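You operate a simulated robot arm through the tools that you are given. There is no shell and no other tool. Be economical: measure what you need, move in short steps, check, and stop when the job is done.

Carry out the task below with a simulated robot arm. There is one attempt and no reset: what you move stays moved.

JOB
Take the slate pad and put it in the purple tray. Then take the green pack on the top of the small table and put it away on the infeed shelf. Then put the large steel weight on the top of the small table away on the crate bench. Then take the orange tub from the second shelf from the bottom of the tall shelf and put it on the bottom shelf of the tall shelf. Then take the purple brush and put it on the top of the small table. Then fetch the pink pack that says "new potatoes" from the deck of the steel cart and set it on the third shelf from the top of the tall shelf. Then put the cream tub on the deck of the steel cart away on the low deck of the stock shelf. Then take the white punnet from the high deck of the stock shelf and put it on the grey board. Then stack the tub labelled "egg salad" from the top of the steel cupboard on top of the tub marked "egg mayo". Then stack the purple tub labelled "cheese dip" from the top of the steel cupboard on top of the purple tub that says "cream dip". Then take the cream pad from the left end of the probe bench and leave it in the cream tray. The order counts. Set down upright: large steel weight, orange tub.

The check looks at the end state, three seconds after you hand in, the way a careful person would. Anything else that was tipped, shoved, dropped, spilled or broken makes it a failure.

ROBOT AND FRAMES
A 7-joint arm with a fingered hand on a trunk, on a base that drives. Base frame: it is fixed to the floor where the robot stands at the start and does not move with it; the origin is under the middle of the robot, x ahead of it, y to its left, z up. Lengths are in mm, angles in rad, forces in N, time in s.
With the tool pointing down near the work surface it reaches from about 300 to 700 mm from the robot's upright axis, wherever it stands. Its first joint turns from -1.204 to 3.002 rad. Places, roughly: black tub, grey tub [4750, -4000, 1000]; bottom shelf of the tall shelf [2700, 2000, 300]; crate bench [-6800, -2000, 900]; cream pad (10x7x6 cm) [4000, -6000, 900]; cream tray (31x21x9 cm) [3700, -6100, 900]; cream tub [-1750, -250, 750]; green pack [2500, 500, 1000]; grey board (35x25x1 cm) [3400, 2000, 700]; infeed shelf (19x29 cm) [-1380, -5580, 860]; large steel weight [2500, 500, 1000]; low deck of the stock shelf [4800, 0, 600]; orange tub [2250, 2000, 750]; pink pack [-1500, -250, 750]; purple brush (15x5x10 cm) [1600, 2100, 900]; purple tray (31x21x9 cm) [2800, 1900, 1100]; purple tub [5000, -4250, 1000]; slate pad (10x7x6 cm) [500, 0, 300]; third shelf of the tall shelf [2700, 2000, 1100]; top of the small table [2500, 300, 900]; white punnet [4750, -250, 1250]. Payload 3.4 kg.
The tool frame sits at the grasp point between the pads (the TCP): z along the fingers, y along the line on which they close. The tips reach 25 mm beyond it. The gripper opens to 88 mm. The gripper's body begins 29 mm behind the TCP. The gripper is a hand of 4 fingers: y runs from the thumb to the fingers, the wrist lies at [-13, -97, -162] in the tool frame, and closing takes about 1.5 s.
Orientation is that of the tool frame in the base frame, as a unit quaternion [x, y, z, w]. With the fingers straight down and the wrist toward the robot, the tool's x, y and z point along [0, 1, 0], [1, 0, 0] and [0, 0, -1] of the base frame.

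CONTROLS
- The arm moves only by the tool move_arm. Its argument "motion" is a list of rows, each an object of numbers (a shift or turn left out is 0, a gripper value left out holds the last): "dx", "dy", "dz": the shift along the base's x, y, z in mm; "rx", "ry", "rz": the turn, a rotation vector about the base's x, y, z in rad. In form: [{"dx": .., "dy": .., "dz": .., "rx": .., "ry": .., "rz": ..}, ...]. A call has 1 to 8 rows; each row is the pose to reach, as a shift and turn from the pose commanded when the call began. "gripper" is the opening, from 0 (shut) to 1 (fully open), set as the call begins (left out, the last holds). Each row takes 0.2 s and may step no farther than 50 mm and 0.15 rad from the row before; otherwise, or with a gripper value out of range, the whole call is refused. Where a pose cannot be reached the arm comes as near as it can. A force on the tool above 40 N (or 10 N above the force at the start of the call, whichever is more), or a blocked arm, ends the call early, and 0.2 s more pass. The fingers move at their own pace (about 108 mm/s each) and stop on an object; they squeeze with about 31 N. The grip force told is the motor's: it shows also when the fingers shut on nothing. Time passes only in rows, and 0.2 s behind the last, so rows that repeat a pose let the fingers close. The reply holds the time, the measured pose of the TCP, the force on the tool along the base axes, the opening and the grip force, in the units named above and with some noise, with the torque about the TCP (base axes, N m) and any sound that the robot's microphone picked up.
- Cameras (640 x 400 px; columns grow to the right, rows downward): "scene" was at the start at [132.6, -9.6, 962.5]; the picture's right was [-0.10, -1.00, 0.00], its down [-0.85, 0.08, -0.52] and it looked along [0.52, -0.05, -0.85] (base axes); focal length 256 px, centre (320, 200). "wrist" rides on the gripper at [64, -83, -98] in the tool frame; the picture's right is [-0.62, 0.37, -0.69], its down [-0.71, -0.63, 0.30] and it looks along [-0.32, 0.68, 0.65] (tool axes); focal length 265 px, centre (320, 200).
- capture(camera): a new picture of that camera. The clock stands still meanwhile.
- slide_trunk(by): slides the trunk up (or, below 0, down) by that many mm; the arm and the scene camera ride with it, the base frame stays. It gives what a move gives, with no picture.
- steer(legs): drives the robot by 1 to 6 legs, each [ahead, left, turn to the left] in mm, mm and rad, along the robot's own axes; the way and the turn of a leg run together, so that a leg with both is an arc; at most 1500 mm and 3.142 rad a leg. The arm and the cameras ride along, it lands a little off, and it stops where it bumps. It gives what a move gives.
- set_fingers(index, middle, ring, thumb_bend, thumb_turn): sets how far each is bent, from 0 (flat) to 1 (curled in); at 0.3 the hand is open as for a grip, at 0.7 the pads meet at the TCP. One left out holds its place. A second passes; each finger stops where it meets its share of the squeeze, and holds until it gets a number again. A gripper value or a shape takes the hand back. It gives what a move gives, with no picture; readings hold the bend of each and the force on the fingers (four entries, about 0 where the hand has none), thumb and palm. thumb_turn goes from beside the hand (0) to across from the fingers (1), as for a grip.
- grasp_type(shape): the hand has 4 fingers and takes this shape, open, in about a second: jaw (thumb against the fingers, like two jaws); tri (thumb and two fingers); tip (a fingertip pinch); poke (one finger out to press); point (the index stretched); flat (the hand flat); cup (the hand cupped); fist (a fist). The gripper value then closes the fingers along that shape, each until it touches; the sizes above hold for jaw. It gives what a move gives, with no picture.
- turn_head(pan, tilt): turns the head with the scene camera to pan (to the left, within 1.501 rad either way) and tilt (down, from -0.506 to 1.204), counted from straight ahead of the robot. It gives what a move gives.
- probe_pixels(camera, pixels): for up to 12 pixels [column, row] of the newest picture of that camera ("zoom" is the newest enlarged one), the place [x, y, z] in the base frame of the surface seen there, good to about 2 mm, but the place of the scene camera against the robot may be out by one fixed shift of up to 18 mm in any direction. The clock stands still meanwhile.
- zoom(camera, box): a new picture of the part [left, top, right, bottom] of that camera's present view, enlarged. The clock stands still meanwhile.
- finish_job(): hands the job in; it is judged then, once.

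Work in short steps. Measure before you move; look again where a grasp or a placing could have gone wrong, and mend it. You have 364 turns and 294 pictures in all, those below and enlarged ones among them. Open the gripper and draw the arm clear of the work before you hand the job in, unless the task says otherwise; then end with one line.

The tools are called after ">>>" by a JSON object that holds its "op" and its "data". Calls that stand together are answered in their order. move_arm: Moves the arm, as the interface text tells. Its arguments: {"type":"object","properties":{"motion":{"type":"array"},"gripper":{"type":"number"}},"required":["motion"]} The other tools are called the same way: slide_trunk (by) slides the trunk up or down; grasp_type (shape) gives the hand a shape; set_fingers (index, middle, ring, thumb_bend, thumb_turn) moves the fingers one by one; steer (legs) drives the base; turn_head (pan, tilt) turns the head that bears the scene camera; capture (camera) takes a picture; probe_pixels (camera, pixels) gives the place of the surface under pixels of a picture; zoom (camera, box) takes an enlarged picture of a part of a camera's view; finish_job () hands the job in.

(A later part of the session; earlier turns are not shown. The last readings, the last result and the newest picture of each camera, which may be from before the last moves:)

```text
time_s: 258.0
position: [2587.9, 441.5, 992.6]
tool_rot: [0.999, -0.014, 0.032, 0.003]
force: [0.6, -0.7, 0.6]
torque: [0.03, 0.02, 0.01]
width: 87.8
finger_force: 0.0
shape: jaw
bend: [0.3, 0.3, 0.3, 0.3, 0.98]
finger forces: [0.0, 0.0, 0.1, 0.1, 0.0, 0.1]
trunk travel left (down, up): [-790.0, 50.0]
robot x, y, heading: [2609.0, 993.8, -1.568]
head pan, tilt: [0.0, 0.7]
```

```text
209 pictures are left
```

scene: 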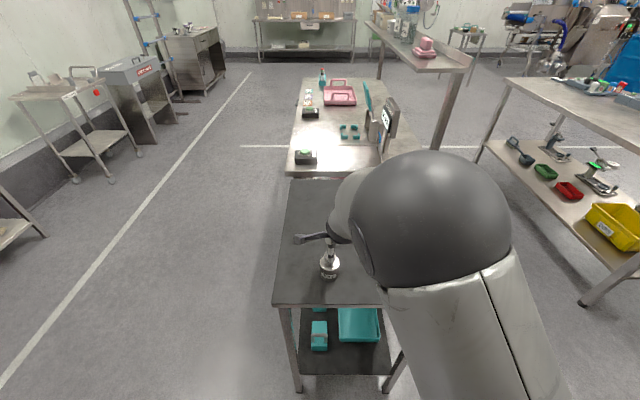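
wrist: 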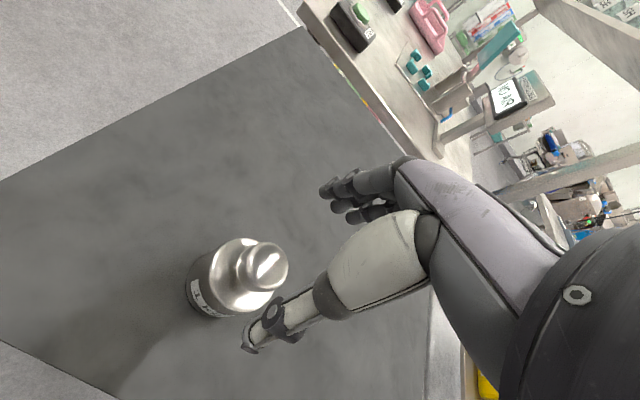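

The arm is at an awkward high-elbow posture and the tool tilted slightly. I lower the trunk while raising the hand to relax it.

>>> {"op": "move_arm", "data": {"motion": [{"dz": 45}, {"dz": 90}, {"dz": 130}]}}

>>> {"op": "slide_trunk", "data": {"by": -130}}

>>> {"op": "move_arm", "data": {"motion": [{}]}}

```text
time_s: 258.8
position: [2594.4, 447.5, 1113.3]
tool_rot: [1.0, 0.002, 0.006, -0.001]
force: [0.1, 0.2, 0.1]
torque: [0.01, -0.01, -0.04]
width: 87.6
finger_force: 0.0
shape: jaw
bend: [0.3, 0.3, 0.3, 0.3, 0.98]
finger forces: [0.0, 0.0, 0.1, 0.0, 0.0, 0.1]
trunk travel left (down, up): [-790.0, 50.0]
robot x, y, heading: [2612.4, 991.8, -1.565]
head pan, tilt: [0.0, 0.7]
```

```text
time_s: 260.4
position: [2593.3, 445.9, 980.8]
tool_rot: [1.0, 0.0, 0.008, -0.001]
force: [-0.1, 0.2, 0.9]
torque: [-0.01, 0.0, -0.01]
width: 87.4
finger_force: 0.1
shape: jaw
bend: [0.3, 0.3, 0.3, 0.3, 0.98]
finger forces: [0.0, 0.1, 0.0, 0.1, 0.1, 0.0]
trunk travel left (down, up): [-660.0, 180.0]
robot x, y, heading: [2609.1, 994.2, -1.565]
head pan, tilt: [0.0, 0.7]
```

```text
time_s: 260.8
position: [2592.5, 446.8, 982.9]
tool_rot: [1.0, 0.0, 0.006, 0.0]
force: [0.2, 0.0, 0.0]
torque: [0.02, 0.02, 0.01]
width: 87.7
finger_force: 0.1
shape: jaw
bend: [0.3, 0.3, 0.3, 0.3, 0.98]
finger forces: [0.0, 0.1, 0.0, 0.0, 0.0, 0.0]
trunk travel left (down, up): [-660.0, 180.0]
robot x, y, heading: [2611.6, 993.5, -1.565]
head pan, tilt: [0.0, 0.7]
```

Posture restored: TCP over the knob. I verify with the wrist camera.

>>> {"op": "zoom", "data": {"camera": "wrist", "box": [160, 210, 320, 330]}}

>>> {"op": "probe_pixels", "data": {"camera": "zoom", "pixels": [[300, 150], [400, 130], [370, 200], [420, 190], [330, 230], [350, 130], [300, 190], [210, 180], [250, 300]]}}

```text
3.33 times, centred on (240, 270) of wrist
```

zoom: 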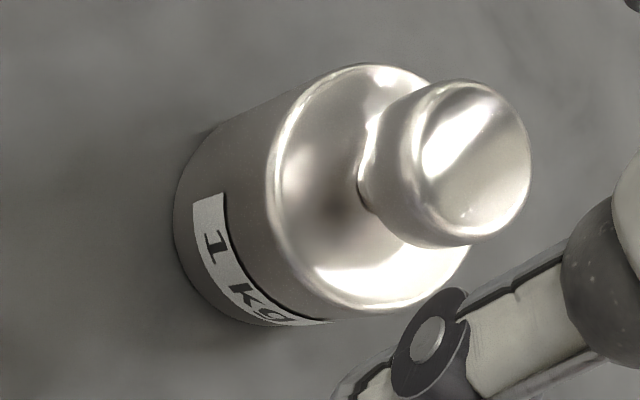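

```text
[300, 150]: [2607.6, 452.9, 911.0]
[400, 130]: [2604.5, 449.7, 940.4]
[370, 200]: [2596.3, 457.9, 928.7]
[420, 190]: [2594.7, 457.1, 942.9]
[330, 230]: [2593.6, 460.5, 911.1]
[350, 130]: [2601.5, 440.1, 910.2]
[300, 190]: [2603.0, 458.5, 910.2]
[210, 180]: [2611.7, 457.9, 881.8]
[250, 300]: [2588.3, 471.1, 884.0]
```

Axis ≈ [2592,446] confirmed. I descend to z≈940 and close on the knob.

>>> {"op": "move_arm", "data": {"motion": [{"dz": -25, "ry": 0.014}, {"dz": -42, "ry": 0.014}]}}

>>> {"op": "move_arm", "data": {"motion": [{}, {}, {}, {}, {}, {}, {}, {}], "gripper": 0}}

>>> {"op": "capture", "data": {"camera": "wrist"}}

```text
time_s: 261.4
position: [2591.7, 445.9, 945.4]
tool_rot: [1.0, -0.001, 0.006, 0.002]
force: [-0.2, 0.3, -0.1]
torque: [0.0, 0.02, -0.02]
width: 87.7
finger_force: 0.0
shape: jaw
bend: [0.3, 0.3, 0.3, 0.3, 0.98]
finger forces: [0.1, 0.0, 0.0, 0.0, 0.1, 0.0]
trunk travel left (down, up): [-660.0, 180.0]
robot x, y, heading: [2611.2, 999.8, -1.564]
head pan, tilt: [0.0, 0.7]
```

```text
time_s: 263.2
position: [2591.4, 446.3, 940.8]
tool_rot: [1.0, -0.003, 0.007, -0.002]
force: [1.5, 1.9, 0.5]
torque: [0.08, -0.02, 0.0]
width: 24.0
finger_force: 31.1
shape: jaw
bend: [0.74, 0.55, 0.59, 0.76, 1.0]
finger forces: [13.7, 7.2, 0.0, 0.0, 24.3, 0.1]
trunk travel left (down, up): [-660.0, 180.0]
robot x, y, heading: [2612.7, 992.7, -1.562]
head pan, tilt: [0.0, 0.7]
```

```text
207 pictures are left
```

wrist: 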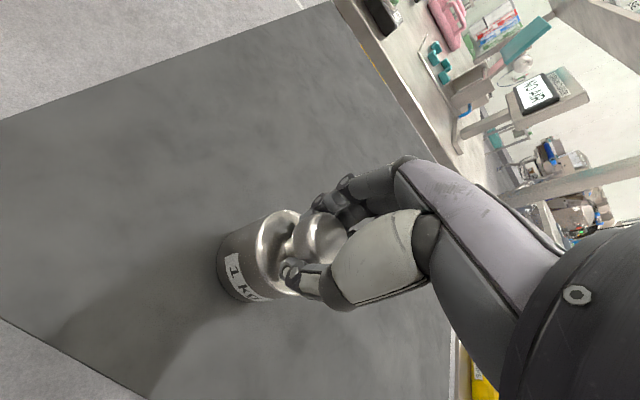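

Gripped on the knob (24 mm wide). I lift slowly and check it hangs well.

>>> {"op": "move_arm", "data": {"motion": [{"dz": 15}, {"dz": 40}, {"dz": 80}]}}

>>> {"op": "capture", "data": {"camera": "wrist"}}

```text
time_s: 264.0
position: [2593.3, 447.8, 1020.2]
tool_rot: [1.0, 0.001, -0.001, -0.002]
force: [0.1, 1.2, -9.3]
torque: [0.05, -0.02, -0.01]
width: 23.7
finger_force: 30.7
shape: jaw
bend: [0.74, 0.55, 0.59, 0.76, 1.0]
finger forces: [15.6, 8.0, 0.0, 0.0, 25.1, 0.0]
trunk travel left (down, up): [-660.0, 180.0]
robot x, y, heading: [2606.0, 994.0, -1.56]
head pan, tilt: [0.0, 0.7]
```

```text
206 pictures are left
```

wrist: 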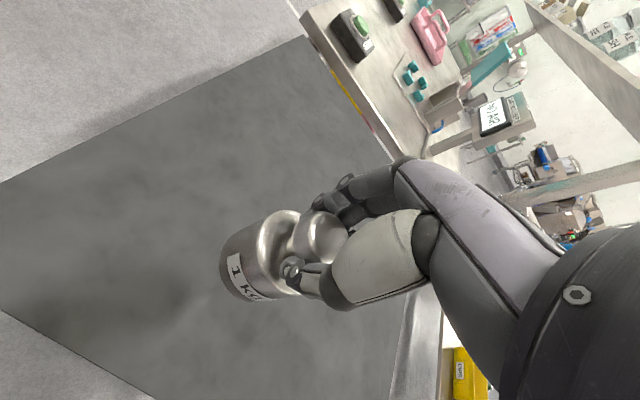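

Held well. I retract, turn to face −x, and drive west along y≈985 with a look ahead on the way.

>>> {"op": "move_arm", "data": {"motion": [{"dy": 45, "dz": 30}, {"dy": 90, "dz": 40}, {"dy": 135, "dz": 40}, {"dy": 175, "dz": 40}]}}

>>> {"op": "steer", "data": {"legs": [[0, 0, -1.575], [1500, 0, 0], [1500, 0, 0]]}}

>>> {"op": "turn_head", "data": {"pan": 0.15, "tilt": 0.2}}

>>> {"op": "capture", "data": {"camera": "scene"}}

```text
refused: row 1 steps farther than a row can; nothing moved
```

```text
time_s: 282.2
position: [-929.0, 991.4, 1019.6]
tool_rot: [0.707, -0.707, 0.0, -0.001]
force: [-0.3, -0.3, -10.0]
torque: [-0.03, -0.07, 0.0]
width: 23.1
finger_force: 31.0
shape: jaw
bend: [0.74, 0.56, 0.59, 0.76, 1.0]
finger forces: [14.8, 7.7, 0.0, 0.1, 23.9, 0.0]
trunk travel left (down, up): [-660.0, 180.0]
robot x, y, heading: [-377.1, 970.5, -3.133]
head pan, tilt: [0.0, 0.7]
```

```text
time_s: 283.2
position: [-928.4, 990.8, 1019.3]
tool_rot: [-0.707, 0.707, -0.002, 0.002]
force: [0.8, -0.4, -10.1]
torque: [0.01, -0.09, 0.02]
width: 22.9
finger_force: 31.0
shape: jaw
bend: [0.74, 0.56, 0.59, 0.76, 1.0]
finger forces: [14.9, 7.7, 0.0, 0.0, 24.1, 0.1]
trunk travel left (down, up): [-660.0, 180.0]
robot x, y, heading: [-379.4, 975.1, -3.133]
head pan, tilt: [0.15, 0.201]
```

```text
205 pictures are left
```

scene: 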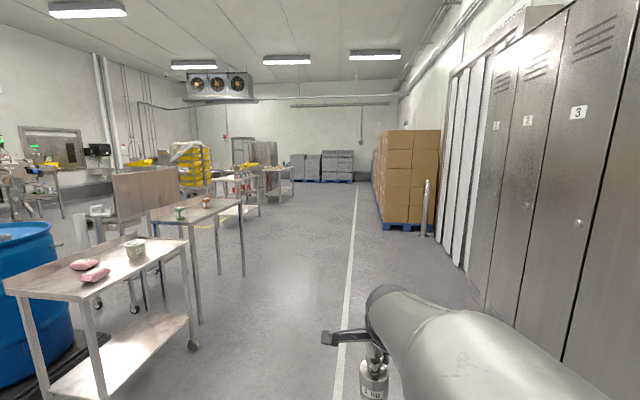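

The first retract was refused (step size) but the drive went clear. I retract the arm now and probe the way ahead.

>>> {"op": "move_arm", "data": {"motion": [{"dx": 45, "dz": 15}, {"dx": 90, "dz": 30}, {"dx": 135, "dz": 30}, {"dx": 175, "dz": 30}]}}

>>> {"op": "probe_pixels", "data": {"camera": "scene", "pixels": [[190, 345], [188, 240], [243, 275], [258, 215], [293, 195], [295, 178], [385, 225], [420, 232], [470, 270], [480, 310], [205, 190], [275, 170]]}}

>>> {"op": "zoom", "data": {"camera": "scene", "box": [110, 120, 350, 270]}}

```text
time_s: 284.2
position: [-755.4, 989.6, 1049.3]
tool_rot: [-0.707, 0.708, -0.001, 0.002]
force: [-0.1, -1.0, -9.4]
torque: [-0.04, -0.06, 0.02]
width: 22.1
finger_force: 30.5
shape: jaw
bend: [0.75, 0.57, 0.59, 0.77, 1.0]
finger forces: [15.6, 10.5, 0.1, 0.0, 23.1, 0.0]
out of reach, approached as far as the arm can: row 1, 2
trunk travel left (down, up): [-660.0, 180.0]
robot x, y, heading: [-378.3, 971.1, -3.134]
head pan, tilt: [0.15, 0.201]
```

```text
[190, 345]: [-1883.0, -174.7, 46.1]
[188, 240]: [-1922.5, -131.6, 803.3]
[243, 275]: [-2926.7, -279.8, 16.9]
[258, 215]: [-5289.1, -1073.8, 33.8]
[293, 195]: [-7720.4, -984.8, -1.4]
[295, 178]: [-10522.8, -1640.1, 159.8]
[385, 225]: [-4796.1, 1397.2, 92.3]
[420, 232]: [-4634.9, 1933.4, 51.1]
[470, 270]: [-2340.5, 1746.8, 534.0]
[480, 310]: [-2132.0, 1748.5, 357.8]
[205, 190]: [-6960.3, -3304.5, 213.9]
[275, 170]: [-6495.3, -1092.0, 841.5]
```

```text
2.67 times, centred on (230, 195) of scene
```

zoom: 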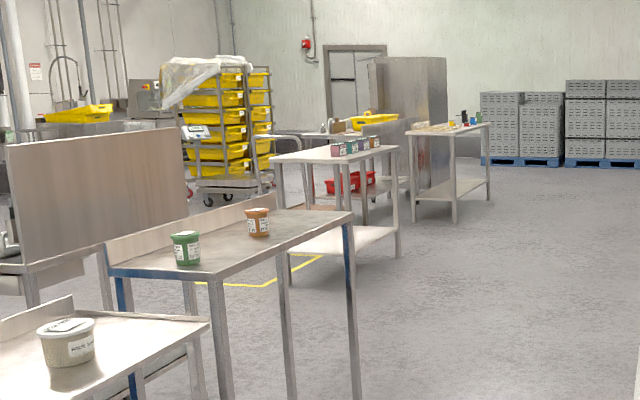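

Lane at y≈600 is open. I drive west to x≈−4600 and look for the crate bench.

>>> {"op": "capture", "data": {"camera": "wrist"}}

>>> {"op": "steer", "data": {"legs": [[1400, 300, 0], [1400, 0, 0], [1400, 0, 0]]}}

>>> {"op": "turn_head", "data": {"pan": 0.5, "tilt": 0.25}}

>>> {"op": "capture", "data": {"camera": "scene"}}

```text
203 pictures are left
```

wrist: 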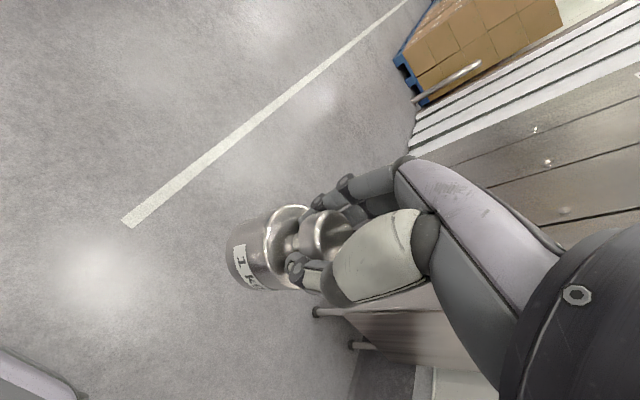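

```text
time_s: 304.4
position: [-4929.3, 618.3, 1050.5]
tool_rot: [0.71, -0.704, 0.001, -0.001]
force: [-0.5, 0.3, -10.0]
torque: [-0.04, -0.08, 0.0]
width: 22.4
finger_force: 31.2
shape: jaw
bend: [0.75, 0.57, 0.59, 0.77, 1.0]
finger forces: [16.5, 9.8, 0.0, 0.0, 22.6, 0.0]
trunk travel left (down, up): [-660.0, 180.0]
robot x, y, heading: [-4554.7, 605.5, -3.124]
head pan, tilt: [0.15, 0.201]
```

```text
time_s: 305.2
position: [-4929.1, 619.0, 1050.1]
tool_rot: [0.711, -0.704, 0.002, -0.002]
force: [-0.1, -0.7, -10.3]
torque: [-0.02, -0.07, 0.01]
width: 22.4
finger_force: 31.1
shape: jaw
bend: [0.75, 0.57, 0.59, 0.77, 1.0]
finger forces: [16.6, 9.7, 0.0, 0.0, 22.7, 0.0]
trunk travel left (down, up): [-660.0, 180.0]
robot x, y, heading: [-4551.2, 605.1, -3.122]
head pan, tilt: [0.499, 0.25]
```

```text
202 pictures are left
```

scene: 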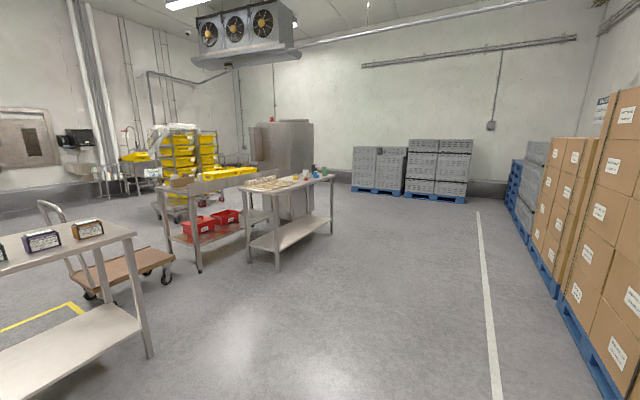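

I probe the two benches there and zoom.

>>> {"op": "zoom", "data": {"camera": "scene", "box": [150, 140, 350, 280]}}

>>> {"op": "probe_pixels", "data": {"camera": "zoom", "pixels": [[155, 145], [205, 120], [320, 105], [300, 150], [590, 115], [400, 155], [410, 400], [160, 400], [350, 160], [420, 130], [45, 160], [580, 300]]}}

```text
2.86 times, centred on (250, 210) of scene
```

zoom: 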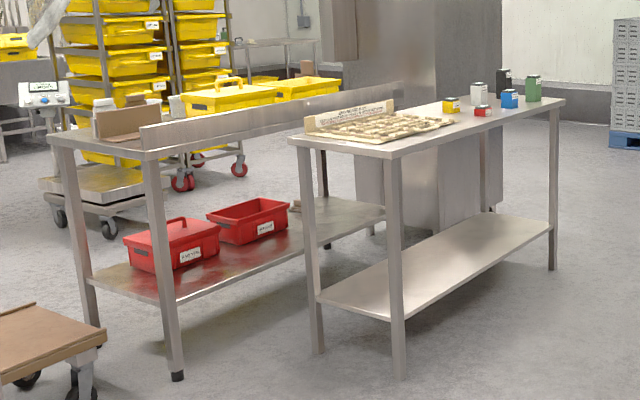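

```text
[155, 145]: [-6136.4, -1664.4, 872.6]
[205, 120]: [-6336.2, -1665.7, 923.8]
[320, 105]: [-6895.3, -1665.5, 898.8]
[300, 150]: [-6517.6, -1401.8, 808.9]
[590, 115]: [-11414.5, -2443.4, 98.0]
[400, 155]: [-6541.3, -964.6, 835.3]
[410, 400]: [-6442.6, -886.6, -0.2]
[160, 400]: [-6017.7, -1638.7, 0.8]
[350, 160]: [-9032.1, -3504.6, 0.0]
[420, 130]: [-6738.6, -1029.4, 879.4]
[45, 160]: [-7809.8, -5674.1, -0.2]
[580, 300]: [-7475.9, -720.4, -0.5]
```

The crate bench has its splash-back at y≈−1665 and opens southward. I look further left for a path to its south side.

>>> {"op": "turn_head", "data": {"pan": 1.2, "tilt": 0.35}}

>>> {"op": "capture", "data": {"camera": "scene"}}

>>> {"op": "probe_pixels", "data": {"camera": "scene", "pixels": [[310, 330], [100, 330], [370, 240], [430, 280], [480, 260], [360, 195], [330, 190], [500, 170], [200, 210], [80, 180], [460, 350], [260, 215]]}}

```text
time_s: 306.3
position: [-4929.0, 617.8, 1050.7]
tool_rot: [0.71, -0.704, 0.001, -0.002]
force: [-0.2, -0.2, -9.0]
torque: [-0.03, -0.09, 0.03]
width: 22.2
finger_force: 31.2
shape: jaw
bend: [0.75, 0.57, 0.59, 0.77, 1.0]
finger forces: [16.7, 9.8, 0.1, 0.1, 22.7, 0.0]
trunk travel left (down, up): [-660.0, 180.0]
robot x, y, heading: [-4551.7, 601.3, -3.128]
head pan, tilt: [1.201, 0.351]
```

```text
200 pictures are left
```

scene: 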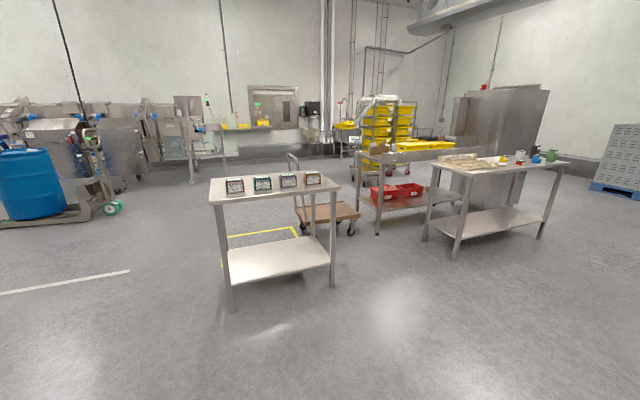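

```text
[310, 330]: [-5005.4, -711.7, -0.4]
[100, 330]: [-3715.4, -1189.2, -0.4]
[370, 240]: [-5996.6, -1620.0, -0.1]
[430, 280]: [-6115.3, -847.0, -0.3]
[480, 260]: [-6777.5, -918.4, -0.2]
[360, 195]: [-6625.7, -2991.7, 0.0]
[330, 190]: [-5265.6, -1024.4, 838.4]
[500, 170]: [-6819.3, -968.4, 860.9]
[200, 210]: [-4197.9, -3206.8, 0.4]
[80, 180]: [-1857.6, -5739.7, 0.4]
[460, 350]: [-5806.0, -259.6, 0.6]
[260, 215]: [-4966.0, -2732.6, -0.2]
```

I go around the east of the tray table: to [−4150,−2800], then look west along the bench's south side.

>>> {"op": "steer", "data": {"legs": [[-400, 0, -0.013], [0, 1200, 0], [0, 1100, 0], [0, 1100, 0]]}}

>>> {"op": "turn_head", "data": {"pan": 0.0, "tilt": 0.3}}

>>> {"op": "capture", "data": {"camera": "scene"}}

```text
time_s: 324.9
position: [-4450.8, -2765.8, 1049.9]
tool_rot: [0.713, -0.701, 0.001, -0.002]
force: [0.3, 0.1, -9.2]
torque: [-0.01, -0.07, 0.01]
width: 22.3
finger_force: 31.2
shape: jaw
bend: [0.75, 0.57, 0.59, 0.77, 1.0]
finger forces: [17.4, 9.8, 0.0, 0.0, 22.5, 0.0]
trunk travel left (down, up): [-660.0, 180.0]
robot x, y, heading: [-4075.9, -2775.9, -3.118]
head pan, tilt: [1.201, 0.351]
```

```text
time_s: 326.3
position: [-4450.6, -2766.6, 1049.8]
tool_rot: [0.712, -0.702, 0.002, -0.003]
force: [0.2, 0.3, -8.9]
torque: [-0.03, -0.09, -0.01]
width: 22.5
finger_force: 31.1
shape: jaw
bend: [0.75, 0.57, 0.59, 0.77, 1.0]
finger forces: [17.6, 9.8, 0.0, 0.0, 22.6, 0.0]
trunk travel left (down, up): [-660.0, 180.0]
robot x, y, heading: [-4071.2, -2778.8, -3.118]
head pan, tilt: [0.0, 0.3]
```

```text
199 pictures are left
```

scene: 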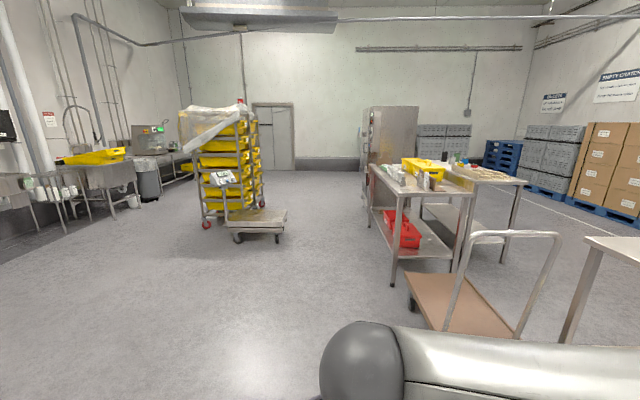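

The south side is free between the scale (260,225) and bench. I probe them.

>>> {"op": "probe_pixels", "data": {"camera": "scene", "pixels": [[393, 287], [372, 170], [470, 197], [240, 242], [285, 228], [235, 215], [265, 205], [410, 305], [372, 228], [400, 180], [420, 170], [365, 195]]}}

>>> {"op": "zoom", "data": {"camera": "scene", "box": [340, 130, 540, 270]}}

```text
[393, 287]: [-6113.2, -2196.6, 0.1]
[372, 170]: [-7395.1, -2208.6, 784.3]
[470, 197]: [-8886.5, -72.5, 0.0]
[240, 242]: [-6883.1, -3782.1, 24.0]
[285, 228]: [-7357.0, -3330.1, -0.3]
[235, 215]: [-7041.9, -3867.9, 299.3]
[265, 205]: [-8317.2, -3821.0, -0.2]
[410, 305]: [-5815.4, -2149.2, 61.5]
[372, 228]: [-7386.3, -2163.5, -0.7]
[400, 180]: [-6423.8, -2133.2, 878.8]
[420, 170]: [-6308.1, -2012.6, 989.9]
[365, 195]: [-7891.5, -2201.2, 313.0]
```

```text
2.86 times, centred on (440, 200) of scene
```

zoom: 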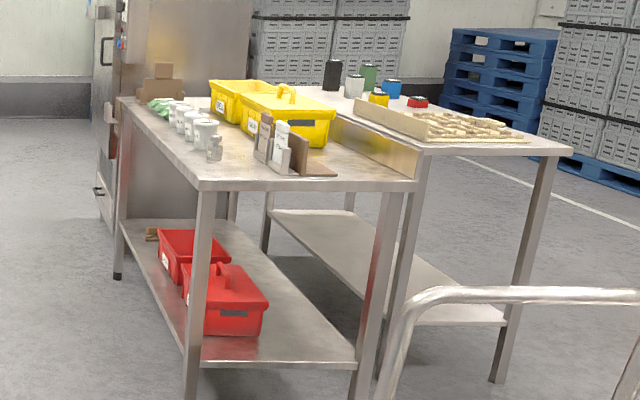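

The bench's south edge is y≈−2200, x −6113…−7390, top ≈872. I drive to [−6290,−2780] and turn to face it.

>>> {"op": "steer", "data": {"legs": [[1100, 0, -0.02], [1110, 0, 0], [0, 0, -1.57]]}}

>>> {"op": "turn_head", "data": {"pan": 0.0, "tilt": 0.6}}

>>> {"op": "capture", "data": {"camera": "scene"}}

>>> {"op": "capture", "data": {"camera": "wrist"}}

```text
time_s: 341.2
position: [-6272.2, -2422.4, 1049.6]
tool_rot: [0.027, 1.0, -0.003, 0.0]
force: [0.9, 0.3, -9.4]
torque: [-0.09, 0.01, -0.02]
width: 22.2
finger_force: 30.6
shape: jaw
bend: [0.75, 0.57, 0.59, 0.78, 1.0]
finger forces: [19.4, 10.0, 0.0, 0.0, 22.4, 0.1]
trunk travel left (down, up): [-660.0, 180.0]
robot x, y, heading: [-6309.8, -2800.6, 1.528]
head pan, tilt: [0.0, 0.3]
```

```text
time_s: 342.0
position: [-6271.2, -2422.3, 1049.5]
tool_rot: [0.027, 1.0, -0.003, 0.0]
force: [-0.4, 0.4, -9.1]
torque: [-0.1, 0.02, 0.02]
width: 22.5
finger_force: 31.1
shape: jaw
bend: [0.75, 0.57, 0.59, 0.78, 1.0]
finger forces: [19.7, 10.0, 0.0, 0.0, 22.4, 0.0]
trunk travel left (down, up): [-660.0, 180.0]
robot x, y, heading: [-6310.6, -2796.8, 1.526]
head pan, tilt: [0.0, 0.6]
```

```text
197 pictures are left
```

scene: 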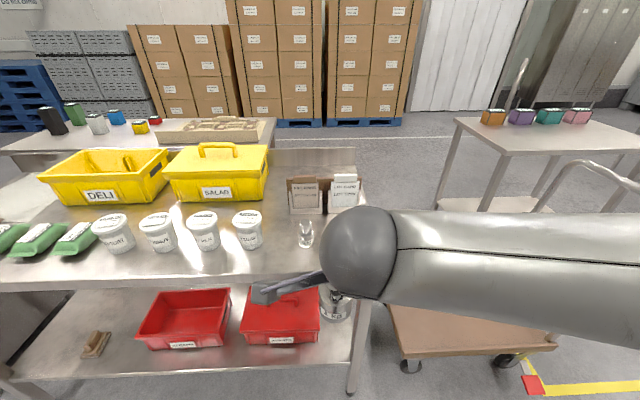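

```text
196 pictures are left
```

wrist: 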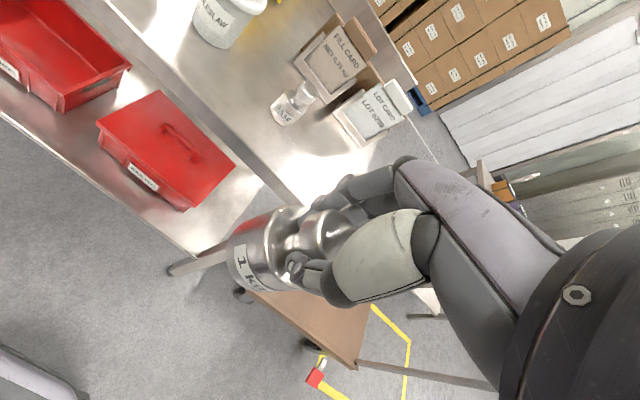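

A free spot lies right of the small weight near the front edge, or in between. I probe.

>>> {"op": "probe_pixels", "data": {"camera": "wrist", "pixels": [[285, 115], [300, 95], [360, 145], [340, 105], [310, 65], [250, 110], [300, 195], [220, 45], [390, 150], [275, 70], [320, 150]]}}

>>> {"op": "probe_pixels", "data": {"camera": "scene", "pixels": [[305, 245], [250, 250], [270, 265], [305, 215], [340, 205], [275, 230], [300, 275], [100, 285]]}}

```text
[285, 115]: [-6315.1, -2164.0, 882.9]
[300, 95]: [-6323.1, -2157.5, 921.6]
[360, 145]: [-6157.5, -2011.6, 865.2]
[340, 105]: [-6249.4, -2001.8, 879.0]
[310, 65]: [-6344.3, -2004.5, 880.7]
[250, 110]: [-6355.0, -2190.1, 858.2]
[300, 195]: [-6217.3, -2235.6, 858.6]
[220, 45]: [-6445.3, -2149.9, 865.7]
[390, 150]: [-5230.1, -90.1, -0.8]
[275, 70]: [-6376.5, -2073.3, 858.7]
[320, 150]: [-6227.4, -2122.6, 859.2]
```

```text
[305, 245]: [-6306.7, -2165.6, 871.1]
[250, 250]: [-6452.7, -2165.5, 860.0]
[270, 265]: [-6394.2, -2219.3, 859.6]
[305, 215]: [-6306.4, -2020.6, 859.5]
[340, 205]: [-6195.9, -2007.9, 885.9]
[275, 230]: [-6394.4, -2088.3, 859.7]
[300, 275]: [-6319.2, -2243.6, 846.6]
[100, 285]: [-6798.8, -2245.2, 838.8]
```

Spot chosen: [−6222,−2130] on the 859-high top. I move over it at height.

>>> {"op": "move_arm", "data": {"motion": [{"dx": 8, "dy": 48}, {"dx": 16, "dy": 96}, {"dx": 24, "dy": 144}, {"dx": 32, "dy": 192}, {"dx": 40, "dy": 240}, {"dx": 49, "dy": 288}]}}

>>> {"op": "move_arm", "data": {"motion": [{"dz": -40}, {"dz": -80}, {"dz": -96}]}}

>>> {"op": "capture", "data": {"camera": "wrist"}}

>>> {"op": "capture", "data": {"camera": "scene"}}

```text
time_s: 343.4
position: [-6222.6, -2132.0, 1046.2]
tool_rot: [0.026, 1.0, -0.006, 0.001]
force: [0.2, 0.8, -10.1]
torque: [-0.04, -0.01, 0.0]
width: 22.2
finger_force: 30.8
shape: jaw
bend: [0.75, 0.57, 0.59, 0.78, 1.0]
finger forces: [24.6, 10.0, 0.0, 0.0, 22.7, 0.0]
trunk travel left (down, up): [-660.0, 180.0]
robot x, y, heading: [-6314.0, -2794.5, 1.523]
head pan, tilt: [0.0, 0.6]
```

```text
time_s: 344.2
position: [-6221.6, -2133.0, 953.5]
tool_rot: [0.027, 1.0, -0.003, 0.0]
force: [1.0, 0.1, -10.1]
torque: [-0.1, 0.04, -0.04]
width: 22.6
finger_force: 30.9
shape: jaw
bend: [0.75, 0.57, 0.59, 0.78, 1.0]
finger forces: [25.2, 10.1, 0.0, 0.0, 22.5, 0.0]
trunk travel left (down, up): [-660.0, 180.0]
robot x, y, heading: [-6309.6, -2796.5, 1.527]
head pan, tilt: [0.0, 0.6]
```

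```text
195 pictures are left
```

wrist: 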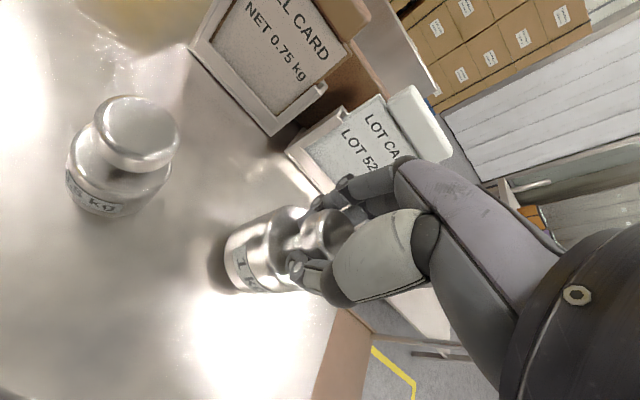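

```text
194 pictures are left
```

scene: 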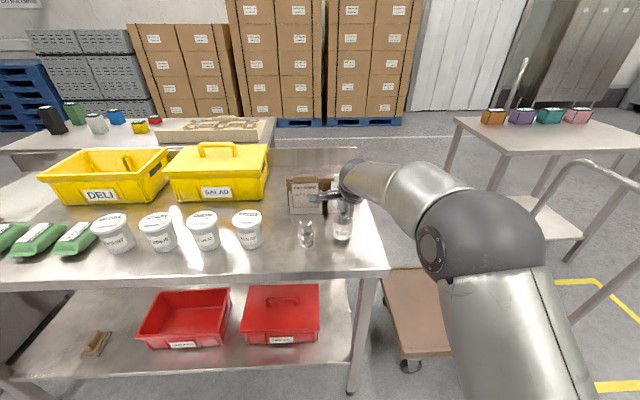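

I lower in small steps until contact.

>>> {"op": "move_arm", "data": {"motion": [{"dz": -4}, {"dz": -7}]}}

>>> {"op": "move_arm", "data": {"motion": [{"dz": -3}]}}

>>> {"op": "move_arm", "data": {"motion": [{"dz": -3}]}}

```text
time_s: 344.8
position: [-6221.9, -2133.4, 945.9]
tool_rot: [0.027, 1.0, -0.003, 0.0]
force: [0.0, -1.3, -9.4]
torque: [-0.05, -0.01, 0.02]
width: 22.9
finger_force: 31.8
shape: jaw
bend: [0.75, 0.57, 0.59, 0.78, 1.0]
finger forces: [25.1, 10.2, 0.0, 0.1, 22.4, 0.0]
trunk travel left (down, up): [-660.0, 180.0]
robot x, y, heading: [-6312.5, -2797.8, 1.524]
head pan, tilt: [0.0, 0.6]
```

```text
time_s: 345.2
position: [-6222.5, -2132.9, 944.0]
tool_rot: [0.027, 1.0, -0.002, 0.0]
force: [0.8, 0.6, -10.0]
torque: [-0.09, -0.03, 0.0]
width: 22.4
finger_force: 31.0
shape: jaw
bend: [0.75, 0.57, 0.59, 0.78, 1.0]
finger forces: [25.2, 10.2, 0.0, 0.0, 22.5, 0.0]
trunk travel left (down, up): [-660.0, 180.0]
robot x, y, heading: [-6314.1, -2796.8, 1.523]
head pan, tilt: [0.0, 0.6]
```

```text
time_s: 345.6
position: [-6222.4, -2134.8, 939.7]
tool_rot: [0.027, 1.0, -0.003, 0.0]
force: [-0.4, 0.2, -10.8]
torque: [-0.07, 0.04, 0.01]
width: 22.4
finger_force: 30.4
shape: jaw
bend: [0.75, 0.57, 0.59, 0.78, 1.0]
finger forces: [25.0, 10.2, 0.0, 0.0, 22.5, 0.1]
trunk travel left (down, up): [-660.0, 180.0]
robot x, y, heading: [-6311.3, -2796.5, 1.534]
head pan, tilt: [0.0, 0.6]
```

>>> {"op": "move_arm", "data": {"motion": [{"dz": -2}]}}

>>> {"op": "capture", "data": {"camera": "wrist"}}

```text
time_s: 346.0
position: [-6222.1, -2133.6, 938.3]
tool_rot: [0.027, 1.0, -0.003, 0.0]
force: [0.2, -0.1, -8.7]
torque: [-0.08, 0.05, -0.02]
width: 22.6
finger_force: 30.9
shape: jaw
bend: [0.75, 0.57, 0.59, 0.78, 1.0]
finger forces: [25.5, 10.3, 0.0, 0.1, 22.2, 0.0]
trunk travel left (down, up): [-660.0, 180.0]
robot x, y, heading: [-6311.9, -2798.3, 1.526]
head pan, tilt: [0.0, 0.6]
```

```text
193 pictures are left
```

wrist: 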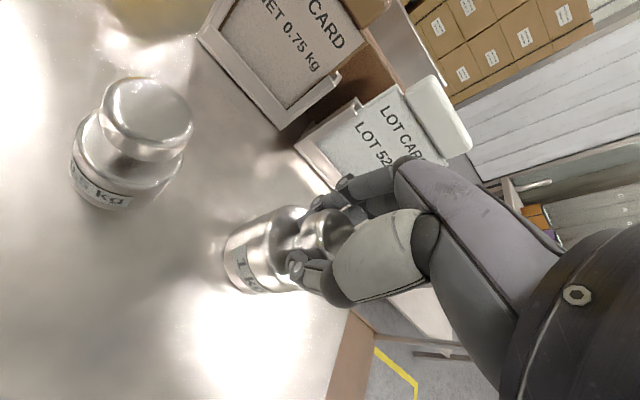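

Starting to touch (force easing). I lower a couple of mm more.

>>> {"op": "move_arm", "data": {"motion": [{"dz": -2}]}}

>>> {"op": "move_arm", "data": {"motion": [{"dz": -2}]}}

```text
time_s: 346.4
position: [-6222.8, -2134.7, 936.8]
tool_rot: [0.027, 1.0, -0.002, -0.001]
force: [0.0, 1.5, -5.7]
torque: [-0.01, -0.03, 0.04]
width: 22.9
finger_force: 30.7
shape: jaw
bend: [0.75, 0.57, 0.59, 0.78, 1.0]
finger forces: [28.2, 12.2, 0.1, 0.0, 21.8, 0.0]
trunk travel left (down, up): [-660.0, 180.0]
robot x, y, heading: [-6312.8, -2797.0, 1.523]
head pan, tilt: [0.0, 0.6]
```

```text
time_s: 346.8
position: [-6223.3, -2133.6, 937.0]
tool_rot: [0.027, 1.0, 0.0, 0.0]
force: [0.7, 3.5, 1.3]
torque: [0.14, -0.01, 0.01]
width: 23.0
finger_force: 31.0
shape: jaw
bend: [0.75, 0.57, 0.59, 0.79, 1.0]
finger forces: [32.7, 13.7, 0.0, 0.0, 21.3, 0.1]
trunk travel left (down, up): [-660.0, 180.0]
robot x, y, heading: [-6308.8, -2793.4, 1.522]
head pan, tilt: [0.0, 0.6]
```

The bench carries the weight now. I open and lift away.

>>> {"op": "move_arm", "data": {"motion": [{}, {}, {}, {}, {}], "gripper": 1}}

>>> {"op": "move_arm", "data": {"motion": [{"dz": 25}, {"dz": 65}, {"dz": 110}]}}

>>> {"op": "capture", "data": {"camera": "wrist"}}

```text
time_s: 348.0
position: [-6223.1, -2136.1, 935.1]
tool_rot: [0.027, 1.0, -0.002, 0.0]
force: [0.0, -0.7, 0.2]
torque: [0.01, -0.02, -0.01]
width: 87.6
finger_force: 0.1
shape: jaw
bend: [0.3, 0.3, 0.3, 0.3, 0.98]
finger forces: [0.0, 0.1, 0.0, 0.1, 0.0, 0.0]
trunk travel left (down, up): [-660.0, 180.0]
robot x, y, heading: [-6310.6, -2794.9, 1.528]
head pan, tilt: [0.0, 0.6]
```

```text
time_s: 348.8
position: [-6222.9, -2134.6, 1046.9]
tool_rot: [0.027, 1.0, -0.002, -0.001]
force: [0.4, -0.4, -0.3]
torque: [-0.04, -0.04, 0.0]
width: 87.7
finger_force: 0.0
shape: jaw
bend: [0.3, 0.3, 0.3, 0.3, 0.98]
finger forces: [0.0, 0.0, 0.1, 0.1, 0.0, 0.0]
trunk travel left (down, up): [-660.0, 180.0]
robot x, y, heading: [-6312.0, -2796.7, 1.529]
head pan, tilt: [0.0, 0.6]
```

```text
192 pictures are left
```

wrist: 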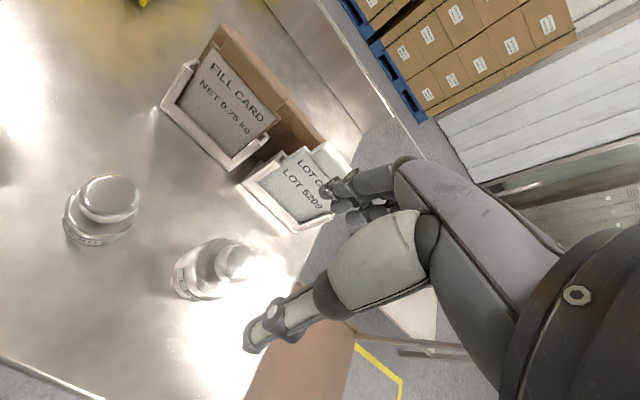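

The weight stands upright. I retract, turn to +x and drive back by the same way.

>>> {"op": "move_arm", "data": {"motion": [{"dx": -8, "dy": -48}, {"dx": -16, "dy": -96}, {"dx": -24, "dy": -144}, {"dx": -32, "dy": -192}, {"dx": -40, "dy": -240}, {"dx": -48, "dy": -285}]}}

>>> {"op": "steer", "data": {"legs": [[0, 0, -1.528], [1100, 0, 0], [1110, 0, 0], [0, 1135, 0], [0, 1135, 0], [0, 1135, 0]]}}

```text
time_s: 350.2
position: [-6268.8, -2419.6, 1045.6]
tool_rot: [0.026, 1.0, 0.0, -0.001]
force: [0.9, -0.5, 0.2]
torque: [-0.02, 0.03, 0.02]
width: 87.7
finger_force: 0.0
shape: jaw
bend: [0.3, 0.3, 0.3, 0.3, 0.98]
finger forces: [0.1, 0.0, 0.0, 0.0, 0.0, 0.1]
trunk travel left (down, up): [-660.0, 180.0]
robot x, y, heading: [-6308.2, -2797.0, 1.52]
head pan, tilt: [0.0, 0.6]
```

```text
time_s: 381.0
position: [-3651.8, 486.7, 1044.1]
tool_rot: [0.714, 0.7, -0.001, -0.001]
force: [0.3, 0.2, 0.2]
torque: [-0.01, -0.02, -0.04]
width: 87.9
finger_force: 0.1
shape: jaw
bend: [0.3, 0.3, 0.3, 0.3, 0.98]
finger forces: [0.0, 0.0, 0.1, 0.0, 0.0, 0.1]
trunk travel left (down, up): [-660.0, 180.0]
robot x, y, heading: [-4030.7, 514.7, -0.013]
head pan, tilt: [0.0, 0.6]
```

>>> {"op": "steer", "data": {"legs": [[1150, 155, 0.013], [1150, 155, 0], [1130, 155, 0], [1450, 0, 0], [1400, 0, 0], [0, 0, 1.5708]]}}

>>> {"op": "turn_head", "data": {"pan": 0.0, "tilt": 0.6}}

>>> {"op": "capture", "data": {"camera": "scene"}}

```text
time_s: 415.0
position: [2241.4, 1324.6, 1045.1]
tool_rot: [-0.019, 1.0, -0.002, 0.0]
force: [-0.3, 1.3, 0.5]
torque: [-0.02, -0.03, -0.02]
width: 87.7
finger_force: 0.2
shape: jaw
bend: [0.3, 0.3, 0.3, 0.3, 0.98]
finger forces: [0.1, 0.0, 0.1, 0.0, 0.1, 0.0]
trunk travel left (down, up): [-660.0, 180.0]
robot x, y, heading: [2231.8, 944.3, 1.621]
head pan, tilt: [0.0, 0.6]
```

```text
time_s: 415.6
position: [2241.3, 1322.6, 1044.6]
tool_rot: [-0.019, 1.0, -0.001, 0.001]
force: [-0.3, 0.8, -0.3]
torque: [0.04, -0.04, 0.02]
width: 87.6
finger_force: 0.0
shape: jaw
bend: [0.3, 0.3, 0.3, 0.3, 0.98]
finger forces: [0.1, 0.0, 0.1, 0.1, 0.0, 0.1]
trunk travel left (down, up): [-660.0, 180.0]
robot x, y, heading: [2239.3, 944.4, 1.618]
head pan, tilt: [0.0, 0.6]
```

```text
191 pictures are left
```

scene: 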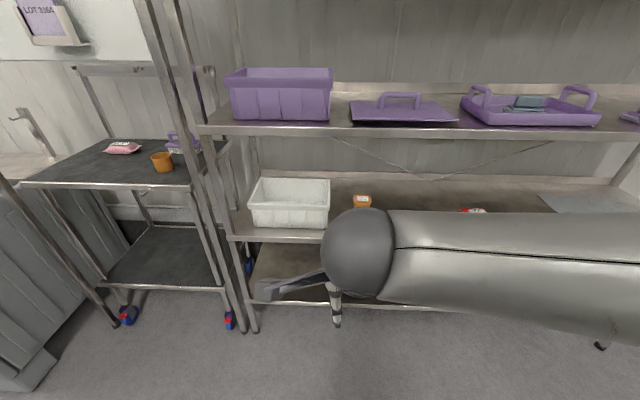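

The orange tub is at (362,200) behind the wrist. I align heading, strafe to its x, and lower the trunk 300 mm.

>>> {"op": "steer", "data": {"legs": [[100, -105, -0.047]]}}

>>> {"op": "slide_trunk", "data": {"by": -250}}

>>> {"op": "capture", "data": {"camera": "wrist"}}

>>> {"op": "capture", "data": {"camera": "scene"}}

```text
time_s: 416.9
position: [2364.4, 1428.4, 1043.7]
tool_rot: [0.004, 1.0, -0.002, -0.001]
force: [-0.7, -0.8, -0.3]
torque: [-0.07, 0.03, 0.01]
width: 87.7
finger_force: 0.0
shape: jaw
bend: [0.3, 0.3, 0.3, 0.3, 0.98]
finger forces: [0.0, 0.0, 0.1, 0.0, 0.0, 0.0]
trunk travel left (down, up): [-660.0, 180.0]
robot x, y, heading: [2344.1, 1049.2, 1.575]
head pan, tilt: [0.0, 0.6]
```

```text
time_s: 419.5
position: [2364.1, 1426.0, 794.6]
tool_rot: [0.003, 1.0, -0.001, 0.0]
force: [0.3, 0.3, 0.2]
torque: [0.01, 0.0, 0.02]
width: 87.9
finger_force: 0.0
shape: jaw
bend: [0.3, 0.3, 0.3, 0.3, 0.98]
finger forces: [0.0, 0.1, 0.0, 0.1, 0.0, 0.0]
trunk travel left (down, up): [-410.0, 430.0]
robot x, y, heading: [2344.5, 1043.0, 1.569]
head pan, tilt: [0.0, 0.6]
```

```text
190 pictures are left
```

wrist: 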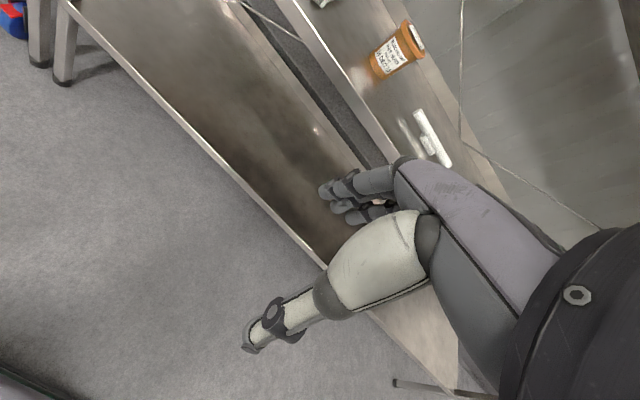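

```text
189 pictures are left
```

scene: 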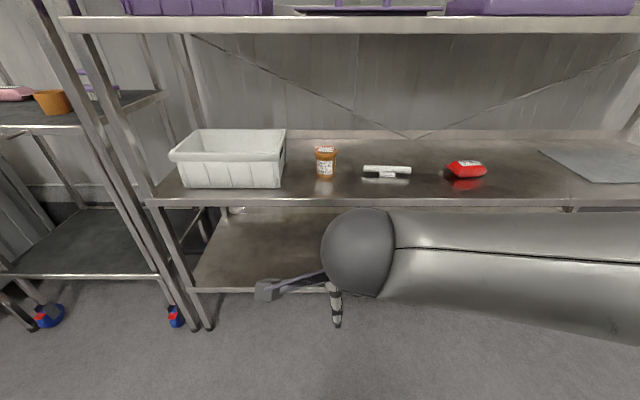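

I zoom and probe the tub from both cameras.

>>> {"op": "zoom", "data": {"camera": "scene", "box": [285, 130, 365, 190]}}

>>> {"op": "probe_pixels", "data": {"camera": "zoom", "pixels": [[250, 150], [400, 150], [320, 120], [320, 150], [320, 250], [260, 330], [375, 330], [320, 345]]}}

>>> {"op": "probe_pixels", "data": {"camera": "wrist", "pixels": [[415, 38], [402, 35], [390, 50], [378, 68], [392, 70], [345, 70], [340, 110]]}}

```text
6.67 times, centred on (325, 160) of scene
```

zoom: 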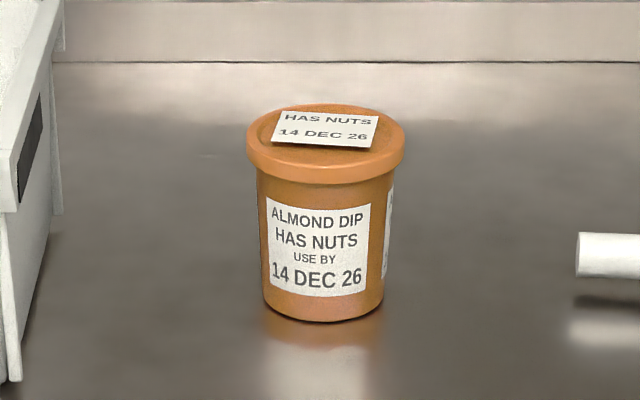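

```text
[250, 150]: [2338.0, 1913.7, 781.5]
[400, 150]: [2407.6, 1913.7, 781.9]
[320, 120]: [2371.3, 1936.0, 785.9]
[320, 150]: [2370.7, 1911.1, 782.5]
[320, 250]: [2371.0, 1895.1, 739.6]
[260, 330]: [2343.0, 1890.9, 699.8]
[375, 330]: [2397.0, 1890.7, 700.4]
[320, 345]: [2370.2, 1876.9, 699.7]
```

```text
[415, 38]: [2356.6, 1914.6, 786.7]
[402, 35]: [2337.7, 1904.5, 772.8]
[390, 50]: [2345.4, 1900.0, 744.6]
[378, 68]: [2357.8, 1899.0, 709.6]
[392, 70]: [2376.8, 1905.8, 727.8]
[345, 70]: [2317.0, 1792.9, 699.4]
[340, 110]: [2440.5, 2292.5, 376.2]
```

Tub centre ≈ [2358,1926], lid top 785, shelf 700. I check the tote's height beside it and the lip above.

>>> {"op": "probe_pixels", "data": {"camera": "scene", "pixels": [[284, 132], [280, 150], [283, 185], [330, 30], [330, 200], [330, 290], [260, 290], [330, 215]]}}

>>> {"op": "steer", "data": {"legs": [[290, 0, 0]]}}

>>> {"op": "capture", "data": {"camera": "wrist"}}

```text
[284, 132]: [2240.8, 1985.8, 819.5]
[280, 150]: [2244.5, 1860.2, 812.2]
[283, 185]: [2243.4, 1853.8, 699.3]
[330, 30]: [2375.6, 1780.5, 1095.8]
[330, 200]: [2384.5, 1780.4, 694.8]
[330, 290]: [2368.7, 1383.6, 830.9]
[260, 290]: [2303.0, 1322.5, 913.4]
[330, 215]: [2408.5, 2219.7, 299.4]
```

```text
time_s: 421.5
position: [2361.9, 1716.5, 795.9]
tool_rot: [0.002, 1.0, -0.002, 0.0]
force: [-0.9, 0.6, -0.8]
torque: [-0.01, -0.01, -0.01]
width: 87.6
finger_force: 0.1
shape: jaw
bend: [0.3, 0.3, 0.3, 0.3, 0.98]
finger forces: [0.1, 0.0, 0.1, 0.0, 0.0, 0.0]
trunk travel left (down, up): [-410.0, 430.0]
robot x, y, heading: [2335.6, 1337.0, 1.576]
head pan, tilt: [0.0, 0.6]
```

```text
187 pictures are left
```

wrist: 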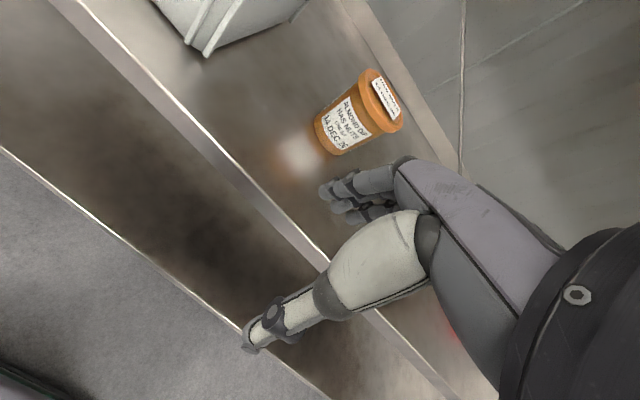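

I raise to clear the lid (tips ≈799) and move over the tub.

>>> {"op": "move_arm", "data": {"motion": [{"dz": 28}, {"dx": -1, "dy": 48, "dz": 28}, {"dx": -2, "dy": 96, "dz": 28}, {"dx": -3, "dy": 144, "dz": 28}, {"dx": -3, "dy": 180, "dz": 28}]}}

>>> {"op": "capture", "data": {"camera": "wrist"}}

>>> {"op": "capture", "data": {"camera": "scene"}}

```text
time_s: 422.7
position: [2358.1, 1897.4, 820.7]
tool_rot: [0.001, 1.0, -0.001, 0.0]
force: [-1.2, -0.4, 0.0]
torque: [0.02, 0.02, 0.01]
width: 88.0
finger_force: 0.0
shape: jaw
bend: [0.3, 0.3, 0.3, 0.3, 0.98]
finger forces: [0.1, 0.1, 0.0, 0.0, 0.0, 0.1]
trunk travel left (down, up): [-410.0, 430.0]
robot x, y, heading: [2342.8, 1333.5, 1.577]
head pan, tilt: [0.0, 0.6]
```

```text
186 pictures are left
```

wrist: 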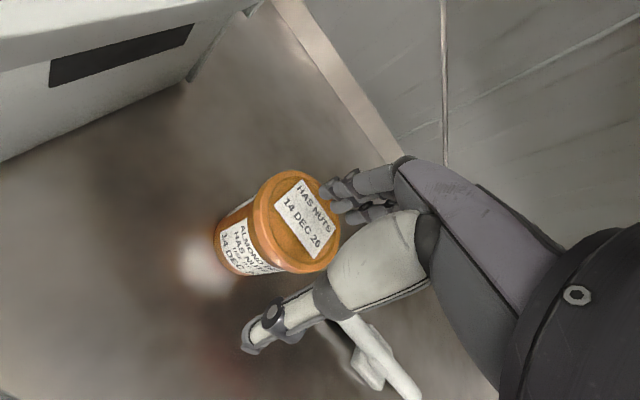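

```text
185 pictures are left
```

scene: 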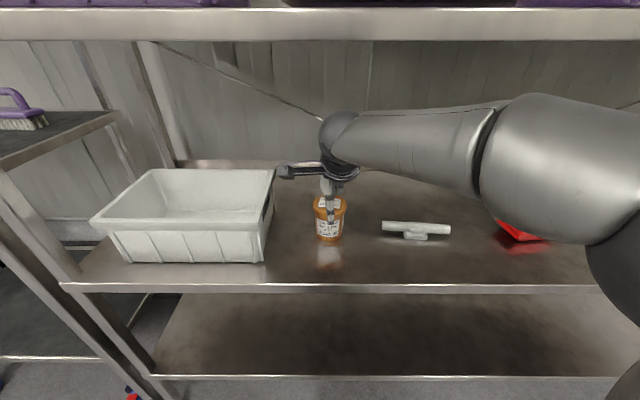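

I probe the lid rim for its precise centre.

>>> {"op": "probe_pixels", "data": {"camera": "wrist", "pixels": [[258, 215], [337, 245], [290, 174], [305, 268], [300, 220], [265, 185], [275, 255], [328, 200]]}}

```text
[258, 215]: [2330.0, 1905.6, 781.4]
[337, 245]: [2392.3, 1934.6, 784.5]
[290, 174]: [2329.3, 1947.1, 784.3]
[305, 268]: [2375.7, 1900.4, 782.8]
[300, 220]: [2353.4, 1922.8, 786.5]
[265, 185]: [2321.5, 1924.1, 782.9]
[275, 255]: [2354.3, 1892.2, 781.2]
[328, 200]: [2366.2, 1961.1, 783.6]
```

Lid centre [2358,1927], radius 36. I centre, descend to z≈766 and close.

>>> {"op": "move_arm", "data": {"motion": [{"dy": 30}, {"dy": 30, "dz": -30}, {"dy": 30, "dz": -56}]}}

>>> {"op": "move_arm", "data": {"motion": [{}, {}, {}, {}, {}, {}], "gripper": 0}}

>>> {"op": "capture", "data": {"camera": "wrist"}}

```text
time_s: 423.5
position: [2358.4, 1926.9, 771.7]
tool_rot: [0.002, 1.0, 0.005, -0.002]
force: [0.6, 3.9, 21.0]
torque: [0.36, 0.14, -0.01]
width: 87.9
finger_force: 0.0
shape: jaw
bend: [0.25, 0.3, 0.3, 0.27, 0.98]
finger forces: [16.2, 0.0, 0.1, 0.1, 5.4, 0.0]
trunk travel left (down, up): [-410.0, 430.0]
robot x, y, heading: [2341.9, 1337.2, 1.578]
head pan, tilt: [0.0, 0.6]
```

```text
time_s: 424.9
position: [2357.6, 1926.3, 771.0]
tool_rot: [0.002, 1.0, 0.001, -0.001]
force: [0.3, 2.7, 25.0]
torque: [1.07, -0.05, -0.03]
width: 53.9
finger_force: 31.0
shape: jaw
bend: [0.23, 0.38, 0.39, 0.65, 0.98]
finger forces: [39.1, 15.6, 3.7, 0.0, 51.2, 0.0]
trunk travel left (down, up): [-410.0, 430.0]
robot x, y, heading: [2340.9, 1335.6, 1.579]
head pan, tilt: [0.0, 0.6]
```

```text
184 pictures are left
```

wrist: 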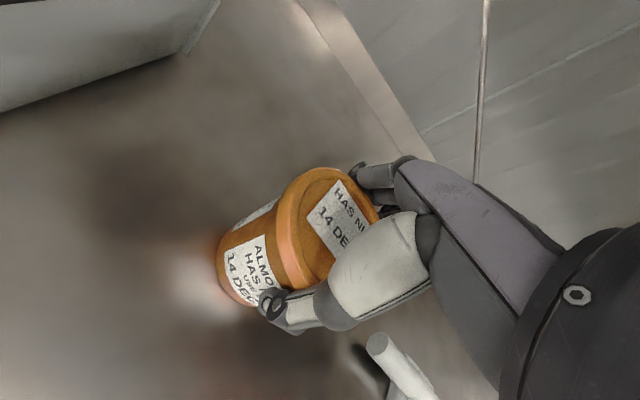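

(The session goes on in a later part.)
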